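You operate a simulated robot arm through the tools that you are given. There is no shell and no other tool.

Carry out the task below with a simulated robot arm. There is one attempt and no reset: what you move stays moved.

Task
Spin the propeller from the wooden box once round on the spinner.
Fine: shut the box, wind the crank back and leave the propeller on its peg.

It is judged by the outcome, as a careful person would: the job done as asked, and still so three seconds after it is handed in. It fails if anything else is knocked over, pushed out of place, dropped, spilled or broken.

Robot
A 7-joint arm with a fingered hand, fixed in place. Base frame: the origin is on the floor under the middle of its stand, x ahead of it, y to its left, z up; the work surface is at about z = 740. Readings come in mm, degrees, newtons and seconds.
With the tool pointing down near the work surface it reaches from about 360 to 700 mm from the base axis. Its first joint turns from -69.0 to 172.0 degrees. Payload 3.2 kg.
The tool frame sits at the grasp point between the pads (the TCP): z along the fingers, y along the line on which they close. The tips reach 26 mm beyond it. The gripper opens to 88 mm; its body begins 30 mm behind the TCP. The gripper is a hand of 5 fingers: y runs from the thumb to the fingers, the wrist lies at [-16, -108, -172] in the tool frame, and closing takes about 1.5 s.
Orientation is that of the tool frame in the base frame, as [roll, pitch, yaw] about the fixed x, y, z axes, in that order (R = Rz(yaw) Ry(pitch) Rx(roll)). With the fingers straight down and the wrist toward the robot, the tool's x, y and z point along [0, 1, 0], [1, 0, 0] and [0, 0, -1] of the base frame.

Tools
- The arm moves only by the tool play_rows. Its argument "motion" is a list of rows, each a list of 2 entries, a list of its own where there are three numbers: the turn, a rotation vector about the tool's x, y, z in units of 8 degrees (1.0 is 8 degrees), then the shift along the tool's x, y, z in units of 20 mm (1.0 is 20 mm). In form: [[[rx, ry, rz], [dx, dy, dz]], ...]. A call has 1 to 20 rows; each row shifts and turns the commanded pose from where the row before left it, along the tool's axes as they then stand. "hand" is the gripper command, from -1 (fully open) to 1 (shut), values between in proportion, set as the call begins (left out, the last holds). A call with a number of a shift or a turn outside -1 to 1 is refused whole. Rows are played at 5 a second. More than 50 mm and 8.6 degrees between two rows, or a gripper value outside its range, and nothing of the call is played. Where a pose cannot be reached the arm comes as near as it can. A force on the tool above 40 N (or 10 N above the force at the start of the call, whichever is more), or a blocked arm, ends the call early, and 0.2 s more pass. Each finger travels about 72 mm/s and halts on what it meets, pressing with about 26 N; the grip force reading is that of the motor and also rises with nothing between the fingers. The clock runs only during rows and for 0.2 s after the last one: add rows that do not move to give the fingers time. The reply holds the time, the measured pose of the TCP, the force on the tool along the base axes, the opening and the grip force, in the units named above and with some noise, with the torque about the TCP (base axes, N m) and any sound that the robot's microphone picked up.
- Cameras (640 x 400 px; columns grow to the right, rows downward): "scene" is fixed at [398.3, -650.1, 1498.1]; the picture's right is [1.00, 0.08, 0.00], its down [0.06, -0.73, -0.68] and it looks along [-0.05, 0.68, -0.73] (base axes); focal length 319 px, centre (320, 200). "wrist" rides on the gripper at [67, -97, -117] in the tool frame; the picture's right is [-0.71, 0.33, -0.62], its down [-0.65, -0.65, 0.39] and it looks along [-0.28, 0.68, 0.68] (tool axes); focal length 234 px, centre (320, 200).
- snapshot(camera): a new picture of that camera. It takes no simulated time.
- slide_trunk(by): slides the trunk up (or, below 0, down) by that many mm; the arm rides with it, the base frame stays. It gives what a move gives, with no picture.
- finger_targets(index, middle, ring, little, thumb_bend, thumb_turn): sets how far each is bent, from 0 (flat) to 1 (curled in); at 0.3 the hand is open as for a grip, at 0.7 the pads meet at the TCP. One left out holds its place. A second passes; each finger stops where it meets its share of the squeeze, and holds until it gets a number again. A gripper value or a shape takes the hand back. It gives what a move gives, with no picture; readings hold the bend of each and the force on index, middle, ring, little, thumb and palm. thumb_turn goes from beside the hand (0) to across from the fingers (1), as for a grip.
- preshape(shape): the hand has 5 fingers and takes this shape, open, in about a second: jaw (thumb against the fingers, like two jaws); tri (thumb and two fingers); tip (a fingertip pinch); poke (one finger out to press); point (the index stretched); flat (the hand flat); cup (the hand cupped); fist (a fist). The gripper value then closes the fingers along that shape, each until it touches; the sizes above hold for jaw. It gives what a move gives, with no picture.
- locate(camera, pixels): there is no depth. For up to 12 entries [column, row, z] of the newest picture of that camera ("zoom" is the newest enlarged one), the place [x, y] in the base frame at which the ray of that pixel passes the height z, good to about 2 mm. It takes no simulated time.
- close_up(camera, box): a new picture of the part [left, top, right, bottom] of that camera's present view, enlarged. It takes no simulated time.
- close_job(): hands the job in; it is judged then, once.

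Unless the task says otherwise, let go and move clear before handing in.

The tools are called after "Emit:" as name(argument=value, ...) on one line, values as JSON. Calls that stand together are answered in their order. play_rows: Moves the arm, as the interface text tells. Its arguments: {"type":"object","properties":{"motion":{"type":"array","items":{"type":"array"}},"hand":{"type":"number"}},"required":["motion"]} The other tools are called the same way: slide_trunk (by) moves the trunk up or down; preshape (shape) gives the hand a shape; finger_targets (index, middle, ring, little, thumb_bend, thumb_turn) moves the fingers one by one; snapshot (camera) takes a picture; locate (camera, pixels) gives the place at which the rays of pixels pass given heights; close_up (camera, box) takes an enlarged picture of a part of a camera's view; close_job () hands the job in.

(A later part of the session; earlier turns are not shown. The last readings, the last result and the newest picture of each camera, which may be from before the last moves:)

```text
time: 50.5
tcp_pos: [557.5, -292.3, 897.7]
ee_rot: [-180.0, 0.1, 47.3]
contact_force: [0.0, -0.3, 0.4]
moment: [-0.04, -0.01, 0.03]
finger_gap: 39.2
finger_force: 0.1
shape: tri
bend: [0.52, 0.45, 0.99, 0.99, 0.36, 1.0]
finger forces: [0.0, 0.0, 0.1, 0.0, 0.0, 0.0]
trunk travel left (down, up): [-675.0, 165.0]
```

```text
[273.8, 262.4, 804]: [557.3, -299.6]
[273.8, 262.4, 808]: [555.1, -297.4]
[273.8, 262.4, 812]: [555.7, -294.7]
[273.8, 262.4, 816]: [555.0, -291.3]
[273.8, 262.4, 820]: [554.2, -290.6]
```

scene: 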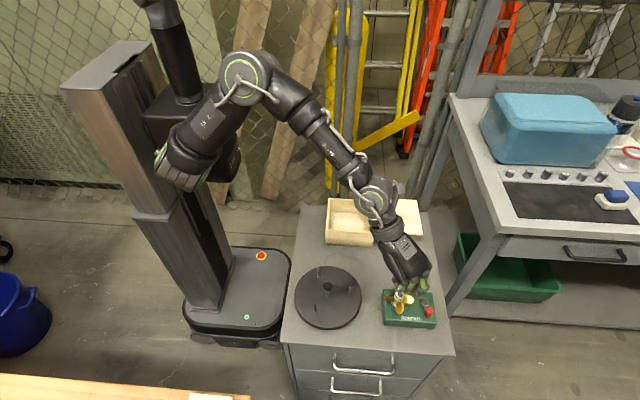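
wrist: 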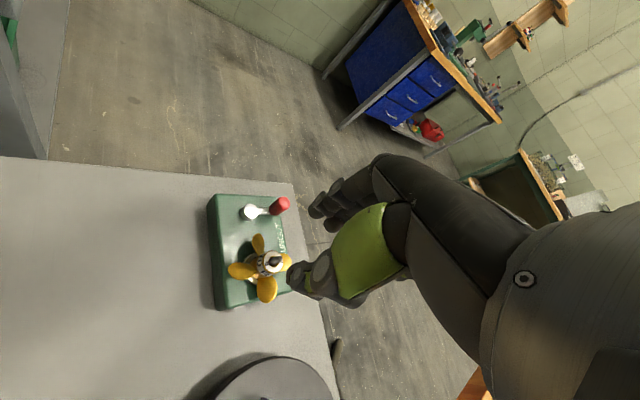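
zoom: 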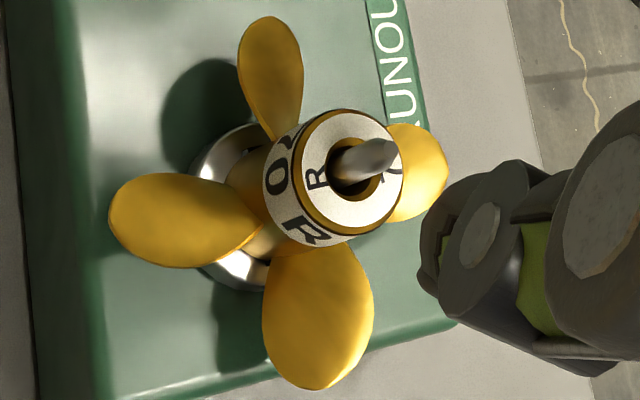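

Triangulation puts the hub top at about z 811, which is ambiguous between seated and resting on the keys. I'll zoom in tightly on the base.

Emit:
close_up(camera="scene", box=[392, 294, 408, 308])

Emit:
close_up(camera="wrist", box=[245, 240, 285, 290])

```text
16.00 times, centred on (400, 301) of scene
```

zoom: 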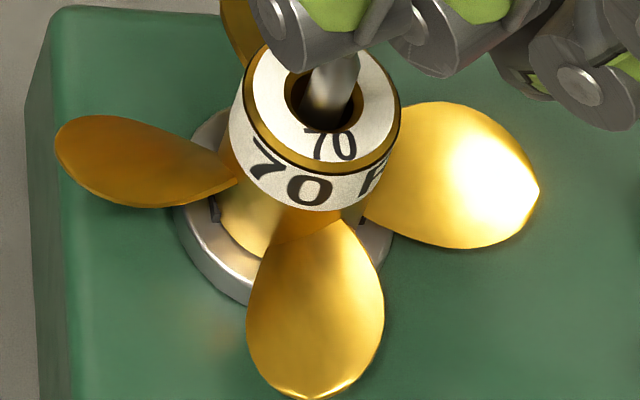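

```text
8.00 times, centred on (265, 265) of wrist
```

zoom: 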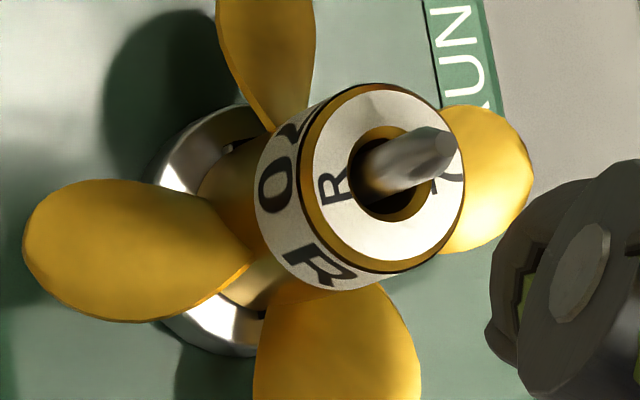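

Both black slot ends show at scene zoom (216,208) and (362,218), a line parallel with the keys. I'll zoom in on the two ends from the wrist camera as well.

Emit:
close_up(camera="wrist", box=[244, 248, 264, 288])

Emit:
close_up(camera="wrist", box=[246, 250, 262, 262])

Emit:
close_up(camera="wrist", box=[246, 272, 262, 284])

```text
10.00 times, centred on (254, 268) of wrist
```

zoom: 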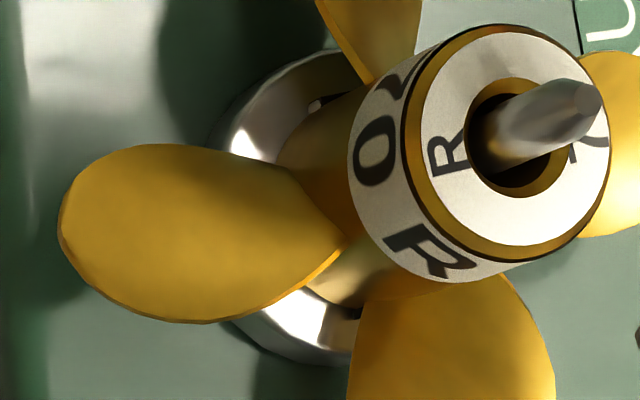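

```text
16.00 times, centred on (254, 256) of wrist
```

zoom: 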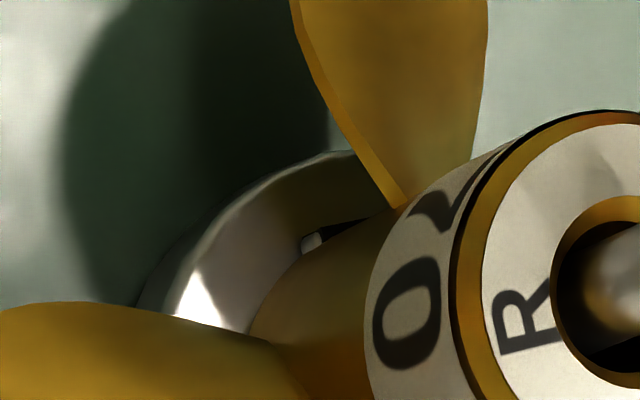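

```text
16.00 times, centred on (254, 278) of wrist
```

zoom: 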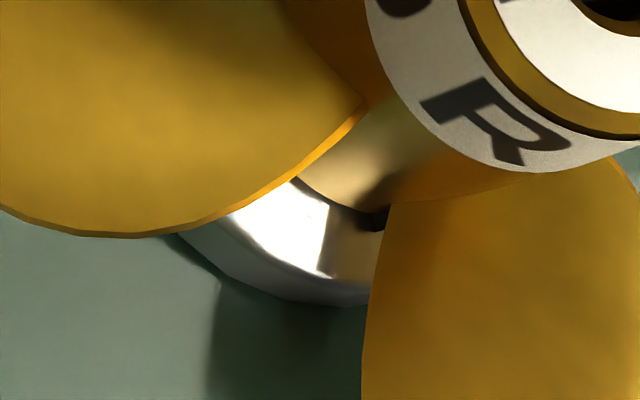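

A key's steel end sticks out on the +y side beside the slot (wrist zoom (312,240)), so the hub rides on the keys about 1.5 mm off toward −y. I'll go back down, regrip the hub, and shift it about +1.5 mm in y.

Emit:
play_rows(motion=[[[0, 0, 0], [-0.1, 0, 0.9]], [[0, 0, 0], [0, 0, 0.9]], [[0, 0, 0], [0, 0, 0.9]], [[0, 0, 0], [0, 0, 0.85]], [[0, 0, 0], [0, 0, 0]]], hand=0.1)

Emit:
play_rows(motion=[[[0, 0, 0], [0, 0, 0]], [[0, 0, 0], [0, 0, 0]], [[0, 0, 0], [0, 0, 0]], [[0, 0, 0], [0, 0, 0]], [[0, 0, 0], [0, 0, 0]], [[0, 0, 0], [0, 0, 0]]], hand=0.9)

Emit:
close_up(camera="wrist", box=[260, 200, 340, 280])

```text
time: 51.7
tcp_pos: [556.7, -294.4, 825.5]
ee_rot: [-180.0, 0.0, 47.2]
contact_force: [-1.4, 0.1, -0.5]
moment: [-0.01, -0.03, -0.03]
finger_gap: 39.0
finger_force: 0.1
shape: tri
bend: [0.52, 0.45, 0.99, 0.99, 0.36, 1.0]
finger forces: [0.0, 0.0, 0.1, 0.0, 0.1, 0.0]
trunk travel left (down, up): [-675.0, 165.0]
```

```text
time: 53.1
tcp_pos: [557.0, -293.3, 823.9]
ee_rot: [180.0, 0.0, 47.3]
contact_force: [-0.8, 1.9, 0.3]
moment: [0.1, 0.06, 0.0]
finger_gap: 10.8
finger_force: 25.9
shape: tri
bend: [0.66, 0.61, 1.0, 1.0, 0.54, 1.0]
finger forces: [9.1, 13.0, 0.0, 0.0, 24.4, 0.0]
trunk travel left (down, up): [-675.0, 165.0]
```

```text
5.00 times, centred on (300, 240) of wrist
```

zoom: 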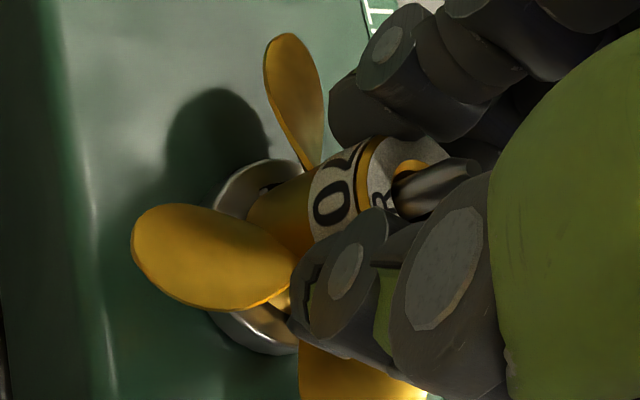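

The hub is regripped. I'll shift it (+0.5, +1.5) mm with 1 mm of press and read the forces.

Emit:
play_rows(motion=[[[0, 0, 0], [0.072, -0.033, 0]], [[0, 0, 0], [0, 0, 0.05]], [[0, 0, 0], [0, 0, 0]]])

Emit:
play_rows(motion=[[[0, 0, 0], [0, 0, 0.05]], [[0, 0, 0], [0, 0, 0]]])

Emit:
close_up(camera="wrist", box=[246, 245, 262, 257])

Emit:
close_up(camera="wrist", box=[260, 200, 340, 280])

```text
time: 53.9
tcp_pos: [557.1, -293.1, 825.2]
ee_rot: [179.9, 0.0, 47.3]
contact_force: [-0.1, 0.6, 1.9]
moment: [-0.01, 0.01, -0.02]
finger_gap: 10.9
finger_force: 26.4
shape: tri
bend: [0.66, 0.61, 1.0, 1.0, 0.54, 1.0]
finger forces: [9.7, 13.9, 0.0, 0.1, 23.9, 0.1]
trunk travel left (down, up): [-675.0, 165.0]
```

```text
time: 54.5
tcp_pos: [557.3, -292.3, 824.2]
ee_rot: [179.8, -0.1, 47.3]
contact_force: [-0.8, -1.2, 6.1]
moment: [-0.05, 0.03, 0.01]
finger_gap: 10.7
finger_force: 26.2
shape: tri
bend: [0.66, 0.61, 1.0, 1.0, 0.54, 1.0]
finger forces: [9.4, 14.5, 0.0, 0.0, 24.4, 0.1]
trunk travel left (down, up): [-675.0, 165.0]
```

```text
16.00 times, centred on (254, 251) of wrist
```

zoom: 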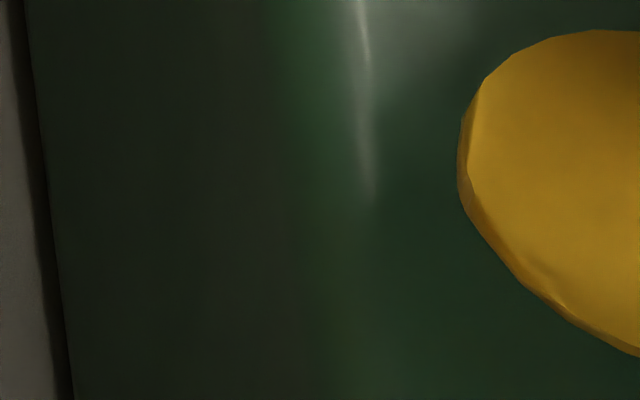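

```text
5.00 times, centred on (300, 240) of wrist
```

zoom: 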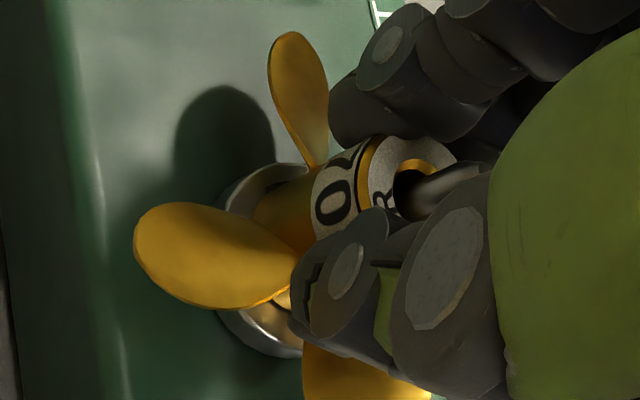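

Emit:
close_up(camera="wrist", box=[284, 226, 304, 242])

Emit:
close_up(camera="wrist", box=[282, 250, 302, 270])

Emit:
close_up(camera="scene", box=[392, 294, 408, 308])

```text
16.00 times, centred on (294, 234) of wrist
```

zoom: 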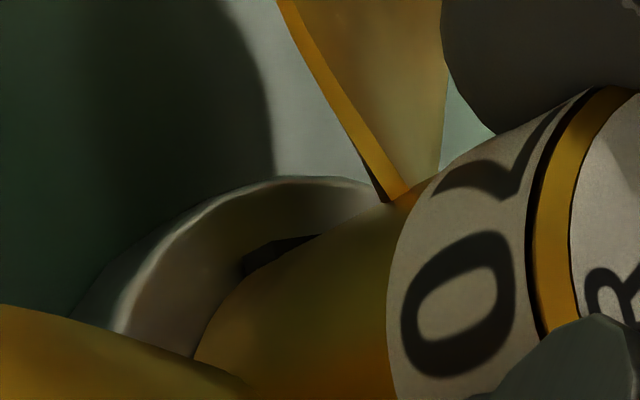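

```text
16.00 times, centred on (292, 260) of wrist
```

zoom: 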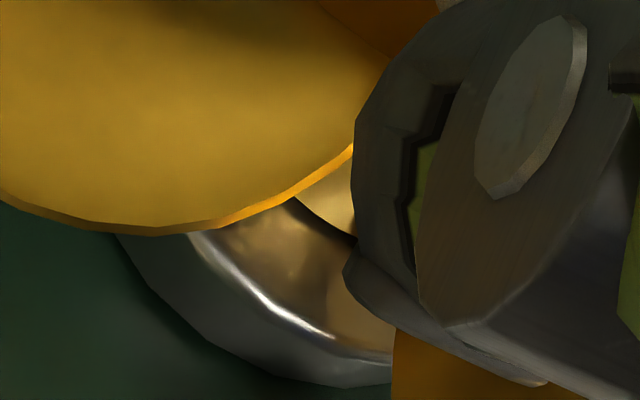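

```text
16.00 times, centred on (400, 301) of scene
```

zoom: 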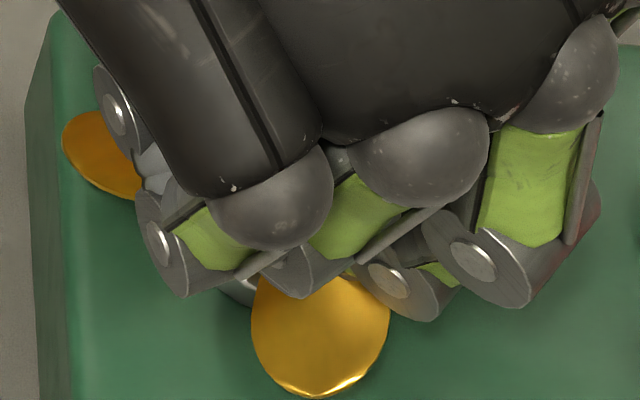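

Lateral forces are now near zero and the key no longer sticks out past the slot, but a dark gap under the hub remains. I'll keep the light press and rotate counter-clockwise in small steps, then back.

Emit:
play_rows(motion=[[[0, 0, -0.2], [0, 0, 0]], [[0, 0, 0], [0, 0, 0]]])

Emit:
play_rows(motion=[[[0, 0, -0.2], [0, 0, 0]], [[0, 0, 0], [0, 0, 0]]])

Emit:
play_rows(motion=[[[0, 0, -0.2], [0, 0, 0]], [[0, 0, 0], [0, 0, 0]]])

Emit:
play_rows(motion=[[[0, 0, -0.2], [0, 0, 0]], [[0, 0, 0], [0, 0, 0]]])

```text
time: 55.1
tcp_pos: [557.4, -292.0, 824.0]
ee_rot: [179.9, 0.0, 48.9]
contact_force: [-0.1, -0.4, 6.2]
moment: [-0.04, 0.0, 0.0]
finger_gap: 10.5
finger_force: 26.1
shape: tri
bend: [0.66, 0.61, 1.0, 1.0, 0.54, 1.0]
finger forces: [9.5, 14.8, 0.0, 0.0, 24.5, 0.1]
trunk travel left (down, up): [-675.0, 165.0]
```

```text
time: 55.7
tcp_pos: [556.7, -291.7, 824.4]
ee_rot: [-179.9, 0.1, 50.5]
contact_force: [0.0, -0.5, 5.7]
moment: [-0.12, -0.03, -0.01]
finger_gap: 10.9
finger_force: 26.1
shape: tri
bend: [0.66, 0.61, 1.0, 1.0, 0.54, 1.0]
finger forces: [9.8, 15.5, 0.0, 0.0, 24.3, 0.0]
trunk travel left (down, up): [-675.0, 165.0]
```

```text
time: 56.3
tcp_pos: [555.9, -292.9, 823.3]
ee_rot: [179.9, 0.0, 52.1]
contact_force: [0.2, -0.8, 3.8]
moment: [-0.03, -0.02, -0.01]
finger_gap: 10.7
finger_force: 26.1
shape: tri
bend: [0.66, 0.61, 1.0, 1.0, 0.54, 1.0]
finger forces: [9.7, 15.0, 0.1, 0.1, 24.5, 0.1]
trunk travel left (down, up): [-675.0, 165.0]
```

```text
time: 56.9
tcp_pos: [555.8, -291.7, 823.1]
ee_rot: [179.9, 0.0, 53.7]
contact_force: [0.0, -2.6, 6.4]
moment: [-0.08, 0.01, 0.02]
finger_gap: 10.8
finger_force: 25.9
shape: tri
bend: [0.66, 0.61, 1.0, 1.0, 0.54, 1.0]
finger forces: [9.5, 16.3, 0.0, 0.1, 24.2, 0.0]
trunk travel left (down, up): [-675.0, 165.0]
```

No drop yet through +6°. Fy suggests the hub should come back about 0.6 mm in −y to centre on the post; I'll do that and sweep clockwise with 0.8° steps under the same light press, reading Fz for a drop.

Emit:
play_rows(motion=[[[0, 0, 0], [-0.024, 0.018, 0]], [[0, 0, 0.1], [0, 0, 0]], [[0, 0, 0.1], [0, 0, 0]], [[0, 0, 0.1], [0, 0, 0]], [[0, 0, 0.1], [0, 0, 0]], [[0, 0, 0.1], [0, 0, 0]]])

Emit:
play_rows(motion=[[[0, 0, 0.1], [0, 0, 0]], [[0, 0, 0.1], [0, 0, 0]], [[0, 0, 0.1], [0, 0, 0]], [[0, 0, 0.1], [0, 0, 0]]])

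Emit:
play_rows(motion=[[[0, 0, 0.1], [0, 0, 0]], [[0, 0, 0.1], [0, 0, 0]], [[0, 0, 0.1], [0, 0, 0]], [[0, 0, 0.1], [0, 0, 0]]])

Emit:
play_rows(motion=[[[0, 0, 0.1], [0, 0, 0]], [[0, 0, 0.1], [0, 0, 0]], [[0, 0, 0.1], [0, 0, 0]], [[0, 0, 0.1], [0, 0, 0]]])

```text
time: 58.3
tcp_pos: [557.1, -292.5, 823.6]
ee_rot: [180.0, 0.0, 49.8]
contact_force: [0.1, -0.1, 6.1]
moment: [-0.03, -0.02, 0.0]
finger_gap: 10.6
finger_force: 26.4
shape: tri
bend: [0.66, 0.61, 1.0, 1.0, 0.54, 1.0]
finger forces: [9.9, 16.2, 0.0, 0.0, 24.5, 0.0]
trunk travel left (down, up): [-675.0, 165.0]
```

```text
time: 59.3
tcp_pos: [557.7, -292.2, 823.5]
ee_rot: [179.8, 0.0, 46.6]
contact_force: [0.0, 0.4, 6.8]
moment: [-0.08, 0.04, 0.0]
finger_gap: 10.5
finger_force: 26.1
shape: tri
bend: [0.66, 0.61, 1.0, 1.0, 0.54, 1.0]
finger forces: [9.7, 16.3, 0.0, 0.0, 25.0, 0.0]
trunk travel left (down, up): [-675.0, 165.0]
```

```text
time: 60.3
tcp_pos: [556.2, -292.0, 824.2]
ee_rot: [179.9, 0.0, 43.2]
contact_force: [0.1, -1.2, 5.3]
moment: [-0.09, -0.03, 0.03]
finger_gap: 10.9
finger_force: 26.3
shape: tri
bend: [0.66, 0.61, 1.0, 1.0, 0.54, 1.0]
finger forces: [10.0, 16.0, 0.0, 0.0, 24.7, 0.0]
trunk travel left (down, up): [-675.0, 165.0]
```

```text
time: 61.3
tcp_pos: [557.5, -292.1, 824.3]
ee_rot: [180.0, 0.1, 40.2]
contact_force: [1.3, -1.1, 5.2]
moment: [-0.01, -0.05, 0.07]
finger_gap: 11.0
finger_force: 25.9
shape: tri
bend: [0.66, 0.61, 1.0, 1.0, 0.54, 1.0]
finger forces: [10.2, 17.1, 0.1, 0.0, 24.8, 0.0]
trunk travel left (down, up): [-675.0, 165.0]
```

Still about 5 N with no drop. I'll check the crank and the slot region again.

Emit:
close_up(camera="wrist", box=[270, 220, 310, 270])

Emit:
close_up(camera="wrist", box=[284, 226, 304, 242])

Emit:
close_up(camera="scene", box=[376, 278, 440, 332])

```text
8.00 times, centred on (290, 245) of wrist
```

zoom: 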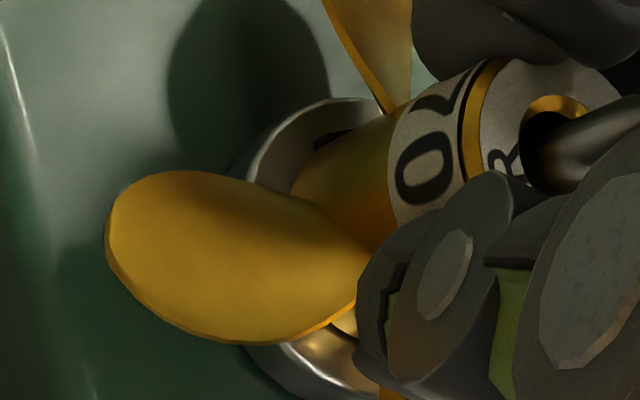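

```text
16.00 times, centred on (294, 234) of wrist
```

zoom: 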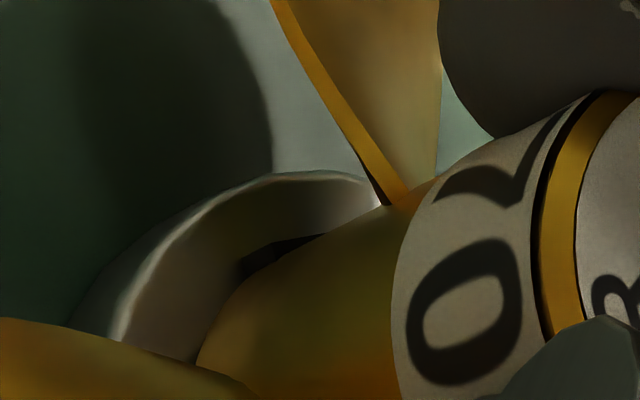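

```text
7.41 times, centred on (408, 305) of scene
```

zoom: 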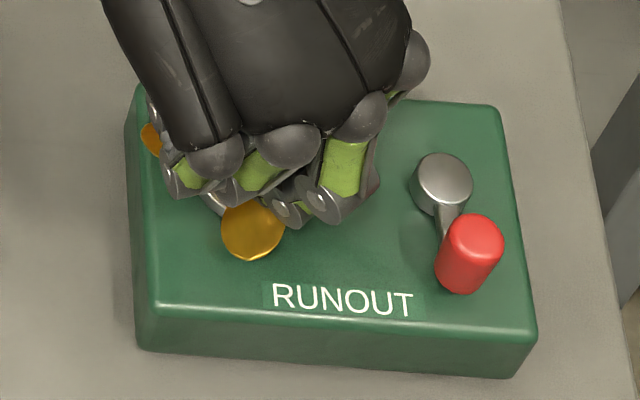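

The plate and crank haven't moved. Vision suggests α ≈ −43.5° is the right angle and that the hub is off in −y, so I'll raise 3 mm off the keys and feel for both sides of the bore against the post in y.

Emit:
play_rows(motion=[[[0, 0, 0], [0, 0, -0.15]], [[0, 0, -0.4], [0, 0, 0]], [[0, 0, -0.39], [0, 0, 0]], [[0, 0, 0], [0, 0, 0]]])

Emit:
play_rows(motion=[[[0, 0, 0], [0.0363, -0.0344, 0]], [[0, 0, 0], [0, 0, 0]]])

Emit:
play_rows(motion=[[[0, 0, 0], [0.0363, -0.0344, 0]], [[0, 0, 0], [0, 0, 0]]])

Emit:
play_rows(motion=[[[0, 0, 0], [0.0363, -0.0344, 0]], [[0, 0, 0], [0, 0, 0]]])

```text
time: 62.3
tcp_pos: [556.8, -293.1, 826.6]
ee_rot: [179.9, 0.0, 46.5]
contact_force: [-0.3, -0.4, -0.7]
moment: [-0.02, 0.01, -0.03]
finger_gap: 10.6
finger_force: 25.2
shape: tri
bend: [0.66, 0.61, 1.0, 1.0, 0.54, 1.0]
finger forces: [9.6, 14.5, 0.0, 0.0, 24.2, 0.0]
trunk travel left (down, up): [-675.0, 165.0]
```

```text
time: 62.9
tcp_pos: [557.0, -292.1, 825.9]
ee_rot: [179.9, 0.0, 46.4]
contact_force: [-0.6, -1.8, -0.2]
moment: [-0.04, 0.04, -0.03]
finger_gap: 10.6
finger_force: 26.0
shape: tri
bend: [0.66, 0.61, 1.0, 1.0, 0.54, 1.0]
finger forces: [9.6, 14.7, 0.1, 0.0, 24.1, 0.1]
trunk travel left (down, up): [-675.0, 165.0]
```

```text
time: 63.5
tcp_pos: [556.8, -290.8, 827.2]
ee_rot: [179.9, 0.0, 46.4]
contact_force: [-0.2, -0.7, -1.1]
moment: [-0.07, 0.0, -0.02]
finger_gap: 10.7
finger_force: 25.9
shape: tri
bend: [0.66, 0.61, 1.0, 1.0, 0.54, 1.0]
finger forces: [9.6, 14.9, 0.1, 0.0, 23.8, 0.1]
trunk travel left (down, up): [-675.0, 165.0]
```

```text
time: 64.1
tcp_pos: [556.7, -290.5, 827.3]
ee_rot: [180.0, -0.1, 46.5]
contact_force: [0.8, -3.7, 1.4]
moment: [-0.12, -0.05, -0.01]
finger_gap: 10.2
finger_force: 26.4
shape: tri
bend: [0.66, 0.61, 1.0, 1.0, 0.54, 1.0]
finger forces: [10.1, 17.3, 0.1, 0.0, 23.0, 0.0]
trunk travel left (down, up): [-675.0, 165.0]
```

Contact on one side begins about +2 mm. I'll now go the other way to find the opposite wall.

Emit:
play_rows(motion=[[[0, 0, 0], [-0.1089, 0.1032, 0]], [[0, 0, 0], [-0.0363, 0.0344, 0]], [[0, 0, 0], [0, 0, 0]]])

Emit:
play_rows(motion=[[[0, 0, 0], [-0.0363, 0.0344, 0]], [[0, 0, 0], [0, 0, 0]]])

Emit:
play_rows(motion=[[[0, 0, 0], [-0.0363, 0.0344, 0]], [[0, 0, 0], [0, 0, 0]]])

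```text
time: 64.9
tcp_pos: [557.2, -294.6, 826.0]
ee_rot: [-179.9, -0.1, 46.4]
contact_force: [-0.8, 1.3, -1.0]
moment: [0.03, 0.07, 0.0]
finger_gap: 10.7
finger_force: 26.3
shape: tri
bend: [0.66, 0.61, 1.0, 1.0, 0.54, 1.0]
finger forces: [9.7, 14.3, 0.0, 0.0, 25.2, 0.1]
trunk travel left (down, up): [-675.0, 165.0]
```

```text
time: 65.5
tcp_pos: [557.2, -294.4, 827.0]
ee_rot: [-179.9, 0.0, 46.5]
contact_force: [-1.5, 3.0, -2.0]
moment: [0.06, 0.03, 0.03]
finger_gap: 10.6
finger_force: 25.8
shape: tri
bend: [0.66, 0.61, 1.0, 1.0, 0.54, 1.0]
finger forces: [9.7, 13.1, 0.0, 0.1, 26.0, 0.1]
trunk travel left (down, up): [-675.0, 165.0]
```

```text
time: 66.1
tcp_pos: [557.1, -293.6, 827.6]
ee_rot: [179.9, 0.0, 46.4]
contact_force: [-3.0, 6.1, -2.2]
moment: [0.15, 0.06, 0.06]
finger_gap: 10.2
finger_force: 25.8
shape: tri
bend: [0.66, 0.61, 1.0, 1.0, 0.54, 1.0]
finger forces: [10.0, 12.6, 0.0, 0.0, 27.8, 0.0]
trunk travel left (down, up): [-675.0, 165.0]
```

The bore is free between about −0.8 and +1.8 mm, so the y-centre is about +0.5 mm. I'll go there and do the same feel in x.

Emit:
play_rows(motion=[[[0, 0, 0], [0.127, -0.1204, 0]], [[0, 0, 0], [0.0688, 0.0726, 0]], [[0, 0, 0], [0, 0, 0]]])

Emit:
play_rows(motion=[[[0, 0, 0], [0.0344, 0.0363, 0]], [[0, 0, 0], [0, 0, 0]]])

Emit:
play_rows(motion=[[[0, 0, 0], [-0.1032, -0.1089, 0]], [[0, 0, 0], [-0.0688, -0.0726, 0]], [[0, 0, 0], [0, 0, 0]]])

Emit:
play_rows(motion=[[[0, 0, 0], [-0.0344, -0.0363, 0]], [[0, 0, 0], [0, 0, 0]]])

```text
time: 66.9
tcp_pos: [558.0, -293.2, 827.2]
ee_rot: [180.0, 0.0, 46.4]
contact_force: [-1.6, 0.0, 0.0]
moment: [-0.04, 0.03, -0.03]
finger_gap: 10.2
finger_force: 25.8
shape: tri
bend: [0.66, 0.61, 1.0, 1.0, 0.54, 1.0]
finger forces: [9.3, 15.3, 0.1, 0.0, 25.0, 0.1]
trunk travel left (down, up): [-675.0, 165.0]
```

```text
time: 67.5
tcp_pos: [558.3, -292.3, 826.7]
ee_rot: [180.0, 0.0, 46.3]
contact_force: [-4.9, -1.4, 0.0]
moment: [-0.04, 0.11, 0.0]
finger_gap: 10.2
finger_force: 26.4
shape: tri
bend: [0.66, 0.61, 1.0, 1.0, 0.54, 1.0]
finger forces: [8.4, 15.5, 0.1, 0.0, 26.1, 0.0]
trunk travel left (down, up): [-675.0, 165.0]
```

```text
time: 68.3
tcp_pos: [555.4, -293.2, 825.5]
ee_rot: [180.0, 0.0, 46.5]
contact_force: [0.9, -0.1, 0.2]
moment: [-0.04, -0.01, 0.01]
finger_gap: 10.1
finger_force: 25.8
shape: tri
bend: [0.66, 0.61, 1.0, 1.0, 0.54, 1.0]
finger forces: [11.0, 15.9, 0.1, 0.1, 25.0, 0.0]
trunk travel left (down, up): [-675.0, 165.0]
```

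```text
time: 68.9
tcp_pos: [554.5, -292.9, 826.8]
ee_rot: [-180.0, 0.0, 46.4]
contact_force: [4.0, -0.3, 0.8]
moment: [-0.05, -0.11, 0.01]
finger_gap: 10.7
finger_force: 25.5
shape: tri
bend: [0.66, 0.61, 1.0, 1.0, 0.54, 1.0]
finger forces: [12.3, 15.9, 0.0, 0.0, 24.8, 0.0]
trunk travel left (down, up): [-675.0, 165.0]
```

x centre is about −0.1 mm. I'll centre there, press down again and sweep the angle on both sides of −43.5°.

Emit:
play_rows(motion=[[[0, 0, 0], [0.0998, 0.1053, 0]], [[0, 0, 0], [0, 0, 0.1]], [[0, 0, 0], [0, 0, 0.05]], [[0, 0, 0], [0, 0, 0]]])

Emit:
play_rows(motion=[[[0, 0, 0.1], [0, 0, 0]], [[0, 0, 0.1], [0, 0, 0]], [[0, 0, 0.1], [0, 0, 0]]])

Emit:
play_rows(motion=[[[0, 0, 0.1], [0, 0, 0]], [[0, 0, 0.1], [0, 0, 0]], [[0, 0, 0.1], [0, 0, 0]]])

Emit:
play_rows(motion=[[[0, 0, -0.2], [0, 0, 0]], [[0, 0, -0.2], [0, 0, 0]], [[0, 0, -0.2], [0, 0, 0]], [[0, 0, -0.1], [0, 0, 0]], [[0, 0, -0.1], [0, 0, 0]]])

Emit:
play_rows(motion=[[[0, 0, -0.1], [0, 0, 0]], [[0, 0, -0.1], [0, 0, 0]], [[0, 0, -0.1], [0, 0, 0]], [[0, 0, -0.1], [0, 0, 0]]])

```text
time: 69.9
tcp_pos: [556.9, -291.8, 823.5]
ee_rot: [180.0, -0.1, 46.4]
contact_force: [0.4, -1.2, 4.9]
moment: [-0.07, 0.01, -0.03]
finger_gap: 10.5
finger_force: 26.4
shape: tri
bend: [0.66, 0.61, 1.0, 1.0, 0.54, 1.0]
finger forces: [10.8, 17.3, 0.0, 0.0, 25.4, 0.0]
trunk travel left (down, up): [-675.0, 165.0]
```

```text
time: 70.7
tcp_pos: [555.7, -292.8, 823.6]
ee_rot: [180.0, -0.1, 44.0]
contact_force: [0.9, -0.1, 6.6]
moment: [-0.06, 0.0, 0.01]
finger_gap: 10.4
finger_force: 26.5
shape: tri
bend: [0.66, 0.61, 1.0, 1.0, 0.54, 1.0]
finger forces: [11.3, 18.4, 0.1, 0.0, 25.4, 0.0]
trunk travel left (down, up): [-675.0, 165.0]
```

```text
time: 71.5
tcp_pos: [556.7, -291.7, 824.0]
ee_rot: [179.9, -0.2, 41.6]
contact_force: [1.2, -1.1, 8.1]
moment: [-0.12, -0.06, 0.03]
finger_gap: 10.4
finger_force: 25.9
shape: tri
bend: [0.66, 0.61, 1.0, 1.0, 0.54, 1.0]
finger forces: [11.2, 20.8, 0.1, 0.0, 24.7, 0.0]
trunk travel left (down, up): [-675.0, 165.0]
```

```text
time: 72.7
tcp_pos: [556.0, -292.6, 823.7]
ee_rot: [179.9, 0.1, 48.0]
contact_force: [0.4, -0.8, 7.8]
moment: [-0.05, -0.01, 0.01]
finger_gap: 10.4
finger_force: 26.3
shape: tri
bend: [0.66, 0.61, 1.0, 1.0, 0.54, 1.0]
finger forces: [11.2, 18.6, 0.0, 0.0, 25.5, 0.0]
trunk travel left (down, up): [-675.0, 165.0]
```

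```text
time: 73.7
tcp_pos: [556.2, -291.6, 824.7]
ee_rot: [179.9, 0.0, 51.3]
contact_force: [0.5, -1.1, 6.6]
moment: [-0.09, -0.02, 0.02]
finger_gap: 10.2
finger_force: 26.2
shape: tri
bend: [0.66, 0.61, 1.0, 1.0, 0.54, 1.0]
finger forces: [11.3, 18.1, 0.1, 0.1, 25.2, 0.1]
trunk travel left (down, up): [-675.0, 165.0]
```

Comparing crops, the red handle has shifted about 5 zoom pixels with my twisting, so the crank does follow the propeller – it may in fact already be keyed. I'll return to −43.5°, release, rise clear and inspect.

Emit:
play_rows(motion=[[[0, 0, 0.2], [0, 0, 0]], [[0, 0, 0.2], [0, 0, 0]], [[0, 0, 0.2], [0, 0, 0]], [[0, 0, 0], [0, 0, 0]]])

Emit:
play_rows(motion=[[[0, 0, 0], [0, 0, -0.05]], [[0, 0, 0], [0, 0, -0.05]], [[0, 0, 0], [0, 0, 0]], [[0, 0, 0], [0, 0, 0]], [[0, 0, 0], [0, 0, 0]]], hand=0.3)

Emit:
play_rows(motion=[[[0, 0, 0], [0, 0, -0.5]], [[0, 0, 0], [0, 0, -1]], [[0, 0, 0], [0, 0, -1]], [[0, 0, 0], [0, 0, -1]], [[0, 0, 0], [0, -1, -1]], [[0, 0, 0], [0, -1, -1]], [[0, 0, 0], [0, -1, 0]]], hand=0)

Emit:
snapshot(camera="wrist")

Emit:
close_up(camera="scene", box=[388, 290, 412, 312])

Emit:
close_up(camera="scene", box=[376, 278, 440, 332])

```text
time: 74.7
tcp_pos: [556.6, -292.5, 823.9]
ee_rot: [179.9, 0.0, 46.4]
contact_force: [0.4, 0.0, 5.3]
moment: [-0.01, 0.04, 0.01]
finger_gap: 10.6
finger_force: 26.2
shape: tri
bend: [0.66, 0.61, 1.0, 1.0, 0.54, 1.0]
finger forces: [11.0, 18.1, 0.0, 0.1, 25.3, 0.0]
trunk travel left (down, up): [-675.0, 165.0]
```

```text
time: 75.9
tcp_pos: [556.4, -292.5, 824.5]
ee_rot: [-180.0, 0.0, 46.4]
contact_force: [-0.8, 0.5, 0.1]
moment: [-0.03, 0.01, 0.01]
finger_gap: 30.8
finger_force: 0.1
shape: tri
bend: [0.56, 0.49, 0.99, 0.99, 0.41, 1.0]
finger forces: [0.1, 0.0, 0.0, 0.0, 0.0, 0.1]
trunk travel left (down, up): [-675.0, 165.0]
```

```text
time: 77.5
tcp_pos: [510.8, -253.7, 933.3]
ee_rot: [-179.1, -0.8, 45.6]
contact_force: [-0.2, 0.2, 0.2]
moment: [0.02, 0.0, 0.02]
finger_gap: 44.0
finger_force: 0.0
shape: tri
bend: [0.5, 0.43, 0.99, 0.99, 0.34, 1.0]
finger forces: [0.0, 0.0, 0.1, 0.0, 0.0, 0.0]
trunk travel left (down, up): [-675.0, 165.0]
```

```text
taken
```

wrist: 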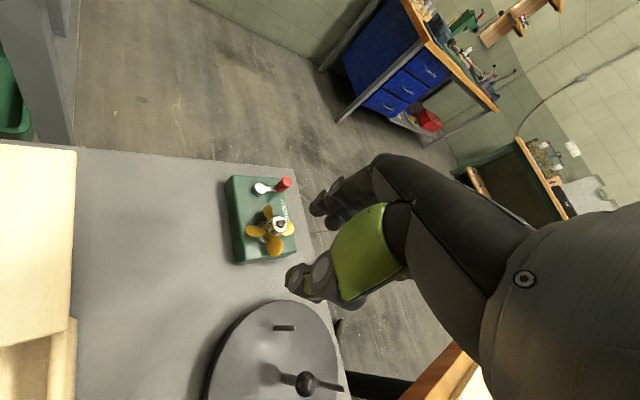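

```text
16.00 times, centred on (400, 301) of scene
```

zoom: 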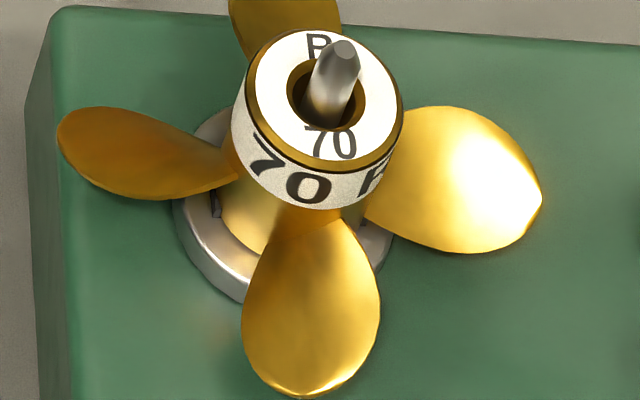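

```text
7.41 times, centred on (408, 305) of scene
```

zoom: 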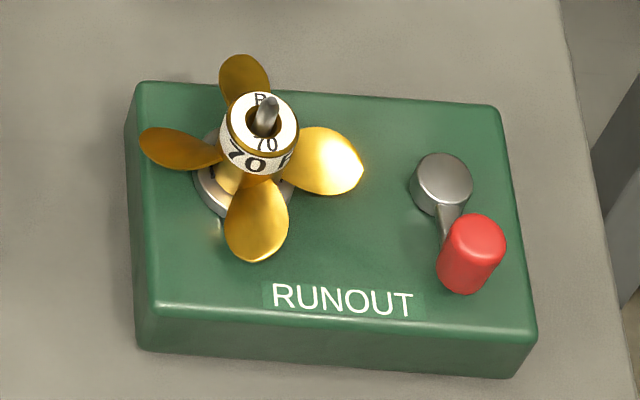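

The view is clear now: post protrudes about 16 mm above the hub, but seat height remains ambiguous by 3 mm. A decisive test: regrip, lift 1 mm, twist 16° and see whether the crank follows (keyed) or not.

Emit:
close_up(camera="scene", box=[416, 294, 436, 318])

Emit:
play_rows(motion=[[[0, 0, 0], [0, 1, 0]], [[0, 0, 0], [0, 1, 1]], [[0, 0, 0], [0, 1, 1]], [[0, 0, 0], [0, 0, 1]], [[0, 0, 0], [0, 0, 1]], [[0, 0, 0], [0, 0, 1]], [[0, 0, 0], [0, 0, 0.5]], [[0, 0, 0], [0, 0, 0]], [[0, 0, 0], [0, 0, 0]]], hand=0.1)

Emit:
play_rows(motion=[[[0, 0, 0], [0, 0, 0]], [[0, 0, 0], [0, 0, 0]], [[0, 0, 0], [0, 0, 0]], [[0, 0, 0], [0, 0, 0]], [[0, 0, 0], [0, 0, 0]], [[0, 0, 0], [0, 0, 0]]], hand=0.9)

```text
16.00 times, centred on (426, 306) of scene
```

zoom: 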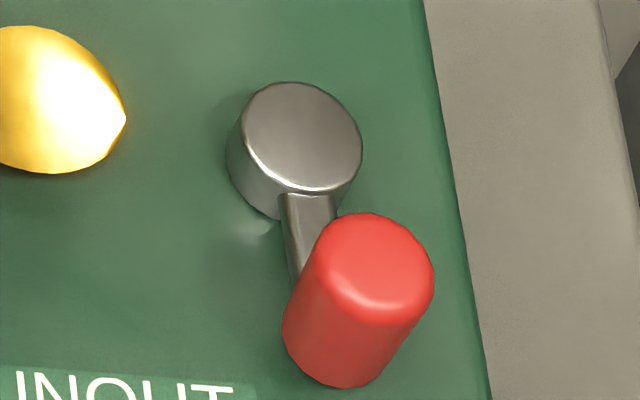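

```text
time: 79.5
tcp_pos: [558.4, -292.0, 825.1]
ee_rot: [180.0, 0.0, 46.4]
contact_force: [-0.8, 0.0, 0.8]
moment: [-0.02, 0.0, 0.01]
finger_gap: 39.7
finger_force: 0.0
shape: tri
bend: [0.51, 0.44, 0.99, 0.99, 0.36, 1.0]
finger forces: [0.0, 0.0, 0.0, 0.0, 0.0, 0.0]
trunk travel left (down, up): [-675.0, 165.0]
```

```text
time: 80.9
tcp_pos: [557.9, -291.2, 824.8]
ee_rot: [-180.0, 0.0, 46.4]
contact_force: [-0.7, 0.1, -1.2]
moment: [0.0, 0.01, -0.04]
finger_gap: 10.4
finger_force: 26.4
shape: tri
bend: [0.67, 0.6, 1.0, 1.0, 0.54, 1.0]
finger forces: [9.5, 13.2, 0.1, 0.0, 23.2, 0.1]
trunk travel left (down, up): [-675.0, 165.0]
```

Gripped again. Lift 1 mm and twist 16° clockwise, then compare the crank with the reference crop (handle top at (373,268)).

Emit:
play_rows(motion=[[[0, 0, 0], [0, 0, -0.05]], [[0, 0, 0.5], [0, 0, 0]], [[0, 0, 0.5], [0, 0, 0]], [[0, 0, 0.5], [0, 0, 0]], [[0, 0, 0.5], [0, 0, 0]], [[0, 0, 0], [0, 0, 0]]])

Emit:
close_up(camera="scene", box=[416, 294, 436, 318])

Emit:
close_up(camera="wrist", box=[270, 220, 310, 270])

```text
time: 82.3
tcp_pos: [557.4, -291.9, 826.7]
ee_rot: [179.9, -0.1, 30.4]
contact_force: [2.6, -0.4, 4.4]
moment: [-0.07, -0.08, 0.03]
finger_gap: 10.1
finger_force: 25.6
shape: tri
bend: [0.68, 0.6, 1.0, 1.0, 0.54, 1.0]
finger forces: [10.4, 15.4, 0.0, 0.1, 23.6, 0.0]
trunk travel left (down, up): [-675.0, 165.0]
```

```text
16.00 times, centred on (426, 306) of scene
```

zoom: 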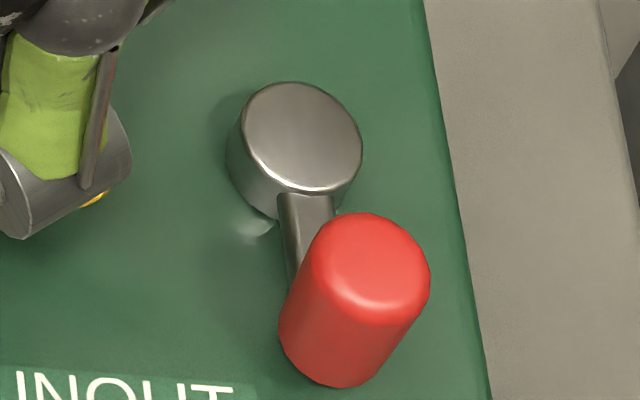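

```text
8.00 times, centred on (290, 245) of wrist
```

zoom: 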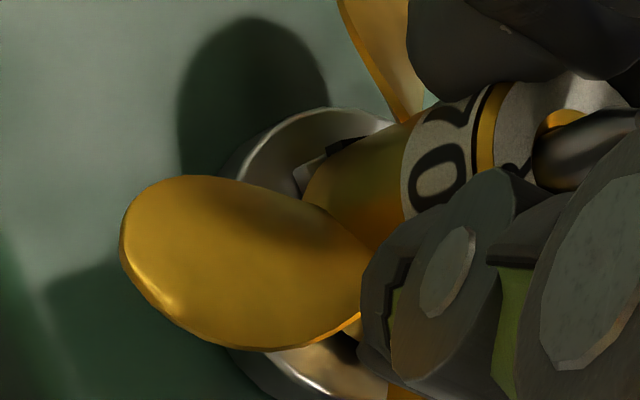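

Fz rose to +4.4 N even though I lifted 1 mm, and a steel key is now visible beside the slot (wrist zoom (313,172)) – so it *was* seated before, and the twist climbed it onto the keys. I'll twist back 16°, lower 1 mm and confirm the force drops.

Emit:
play_rows(motion=[[[0, 0, -0.5], [0, 0, 0]], [[0, 0, -0.5], [0, 0, 0]], [[0, 0, -0.5], [0, 0, 0]], [[0, 0, -0.5], [0, 0, 0]], [[0, 0, 0], [0, 0, 0]]])

Emit:
play_rows(motion=[[[0, 0, 0], [0, 0, 0.05]], [[0, 0, 0], [0, 0, 0]]])

Emit:
play_rows(motion=[[[0, 0, 0], [0, 0, 0.05]], [[0, 0, 0], [0, 0, 0]]])

Emit:
close_up(camera="wrist", box=[270, 220, 310, 270])

Emit:
close_up(camera="scene", box=[416, 294, 436, 318])

```text
time: 83.5
tcp_pos: [556.3, -292.4, 827.0]
ee_rot: [180.0, 0.0, 46.5]
contact_force: [1.1, -1.4, 5.7]
moment: [-0.07, -0.09, 0.0]
finger_gap: 10.2
finger_force: 26.2
shape: tri
bend: [0.68, 0.6, 1.0, 1.0, 0.54, 1.0]
finger forces: [11.0, 15.7, 0.1, 0.0, 23.5, 0.0]
trunk travel left (down, up): [-675.0, 165.0]
```

```text
time: 84.1
tcp_pos: [556.3, -292.2, 826.1]
ee_rot: [179.8, -0.1, 46.5]
contact_force: [3.1, -0.3, 8.1]
moment: [-0.08, -0.14, 0.0]
finger_gap: 10.2
finger_force: 25.8
shape: tri
bend: [0.68, 0.6, 1.0, 1.0, 0.54, 1.0]
finger forces: [11.4, 17.4, 0.0, 0.1, 23.7, 0.0]
trunk travel left (down, up): [-675.0, 165.0]
```

```text
time: 84.7
tcp_pos: [556.8, -291.8, 826.2]
ee_rot: [179.8, -0.2, 46.4]
contact_force: [3.2, -1.3, 14.7]
moment: [-0.13, -0.14, 0.03]
finger_gap: 10.7
finger_force: 25.9
shape: tri
bend: [0.68, 0.6, 1.0, 1.0, 0.54, 1.0]
finger forces: [11.7, 21.2, 0.1, 0.0, 24.0, 0.0]
trunk travel left (down, up): [-675.0, 165.0]
```

```text
8.00 times, centred on (290, 245) of wrist
```

zoom: 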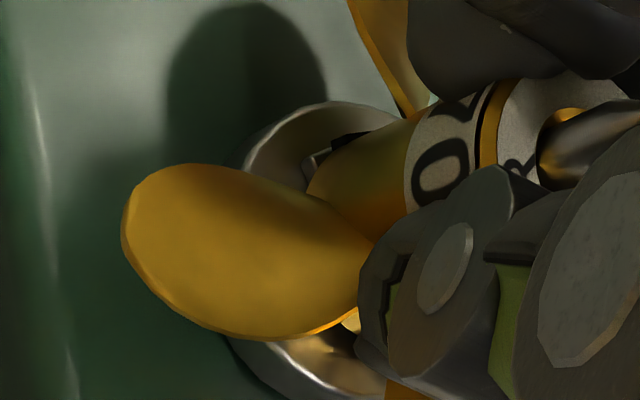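

```text
16.00 times, centred on (426, 306) of scene
```

zoom: 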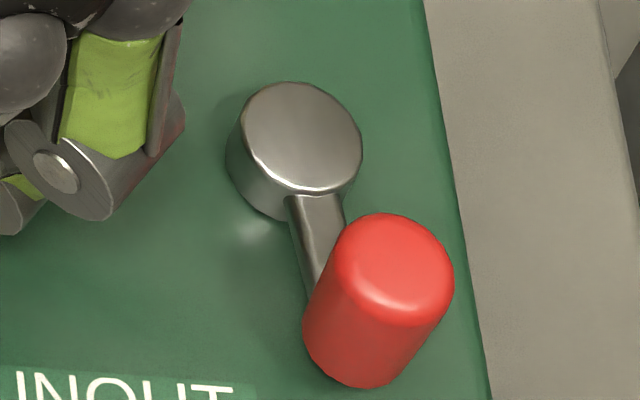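

The twist back dragged the plate about 8° counter-clockwise (handle now at (393,268)), so the slots trail the keys by roughly 6°. I'll lift off 5.5 mm, turn +6.3° without load, and lower again.

Emit:
play_rows(motion=[[[0, 0, 0], [0, 0, -0.15]], [[0, 0, 0], [0, 0, -0.125]], [[0, 0, -0.4], [0, 0, 0]], [[0, 0, -0.39], [0, 0, 0]], [[0, 0, 0], [0, 0, 0]]])

Emit:
close_up(camera="wrist", box=[270, 220, 310, 270])

Emit:
close_up(camera="scene", box=[416, 294, 436, 318])

```text
time: 85.9
tcp_pos: [556.9, -291.6, 827.7]
ee_rot: [-179.8, 0.0, 52.9]
contact_force: [0.7, 2.5, -2.0]
moment: [0.07, -0.03, 0.03]
finger_gap: 10.1
finger_force: 25.8
shape: tri
bend: [0.68, 0.6, 1.0, 1.0, 0.54, 1.0]
finger forces: [10.7, 13.7, 0.0, 0.0, 24.6, 0.0]
trunk travel left (down, up): [-675.0, 165.0]
```

```text
8.00 times, centred on (290, 245) of wrist
```

zoom: 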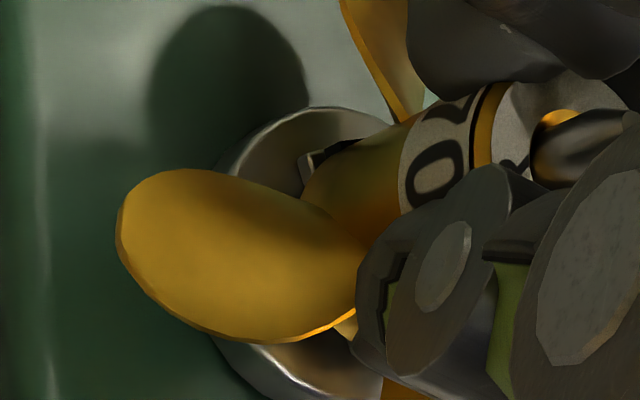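

```text
16.00 times, centred on (426, 306) of scene
```

zoom: 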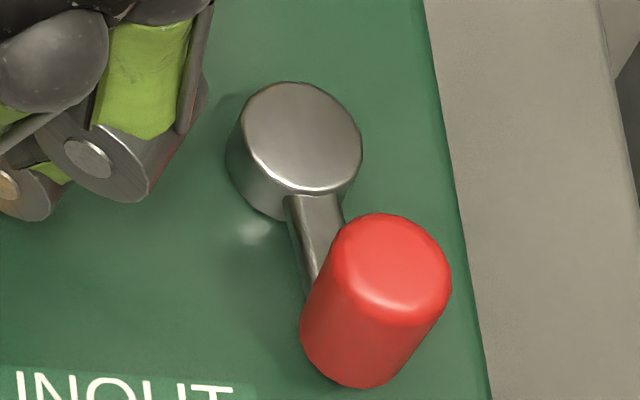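

The key's apparent offset left/down of the slot is about what parallax gives at this lift. I'll lower in 1.5 mm steps and see how far it goes before contact.

Emit:
play_rows(motion=[[[0, 0, 0], [0, 0, 0.075]], [[0, 0, 0], [0, 0, 0.05]], [[0, 0, 0], [0, 0, 0]]])

Emit:
play_rows(motion=[[[0, 0, 0], [0, 0, 0.05]], [[0, 0, 0], [0, 0, 0]]])

Emit:
play_rows(motion=[[[0, 0, 0], [0, 0, 0.05]], [[0, 0, 0], [0, 0, 0]]])

Emit:
play_rows(motion=[[[0, 0, 0], [0, 0, 0.05]], [[0, 0, 0], [0, 0, 0]]])

Emit:
close_up(camera="wrist", box=[270, 220, 310, 270])

Emit:
close_up(camera="scene", box=[416, 294, 436, 318])

```text
time: 86.7
tcp_pos: [556.0, -292.1, 828.1]
ee_rot: [180.0, 0.0, 52.7]
contact_force: [1.2, 2.5, 0.1]
moment: [0.06, -0.02, 0.0]
finger_gap: 10.3
finger_force: 26.0
shape: tri
bend: [0.68, 0.6, 1.0, 1.0, 0.54, 1.0]
finger forces: [10.8, 14.0, 0.1, 0.0, 24.5, 0.0]
trunk travel left (down, up): [-675.0, 165.0]
```

```text
time: 87.3
tcp_pos: [557.5, -292.4, 825.8]
ee_rot: [-180.0, 0.0, 52.8]
contact_force: [0.5, 2.6, 0.2]
moment: [0.04, 0.03, 0.03]
finger_gap: 10.1
finger_force: 25.9
shape: tri
bend: [0.68, 0.6, 1.0, 1.0, 0.54, 1.0]
finger forces: [10.8, 13.8, 0.0, 0.0, 24.7, 0.1]
trunk travel left (down, up): [-675.0, 165.0]
```

```text
time: 87.9
tcp_pos: [556.0, -291.9, 825.8]
ee_rot: [-180.0, 0.1, 52.7]
contact_force: [-1.0, 1.8, -0.8]
moment: [0.06, 0.03, 0.0]
finger_gap: 9.9
finger_force: 26.0
shape: tri
bend: [0.68, 0.6, 1.0, 1.0, 0.54, 1.0]
finger forces: [10.5, 13.8, 0.0, 0.1, 24.6, 0.0]
trunk travel left (down, up): [-675.0, 165.0]
```

```text
time: 88.5
tcp_pos: [557.0, -292.1, 824.8]
ee_rot: [-179.9, 0.0, 52.7]
contact_force: [-1.3, 2.1, 0.1]
moment: [0.09, 0.05, 0.0]
finger_gap: 10.2
finger_force: 26.5
shape: tri
bend: [0.68, 0.6, 1.0, 1.0, 0.54, 1.0]
finger forces: [10.2, 13.8, 0.0, 0.1, 24.8, 0.0]
trunk travel left (down, up): [-675.0, 165.0]
```

```text
8.00 times, centred on (290, 245) of wrist
```

zoom: 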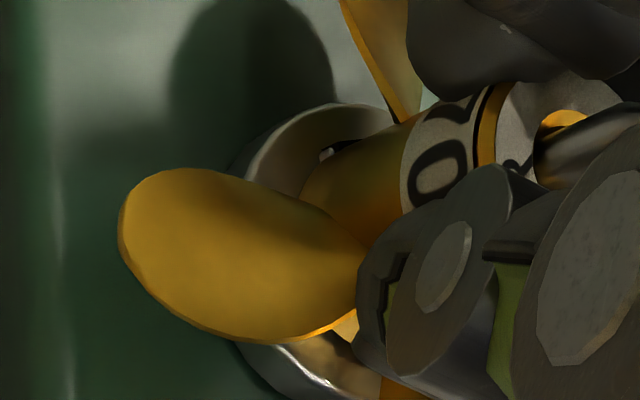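

```text
16.00 times, centred on (426, 306) of scene
```

zoom: 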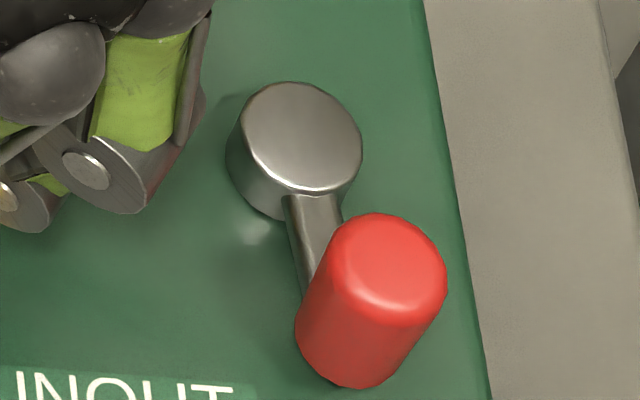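

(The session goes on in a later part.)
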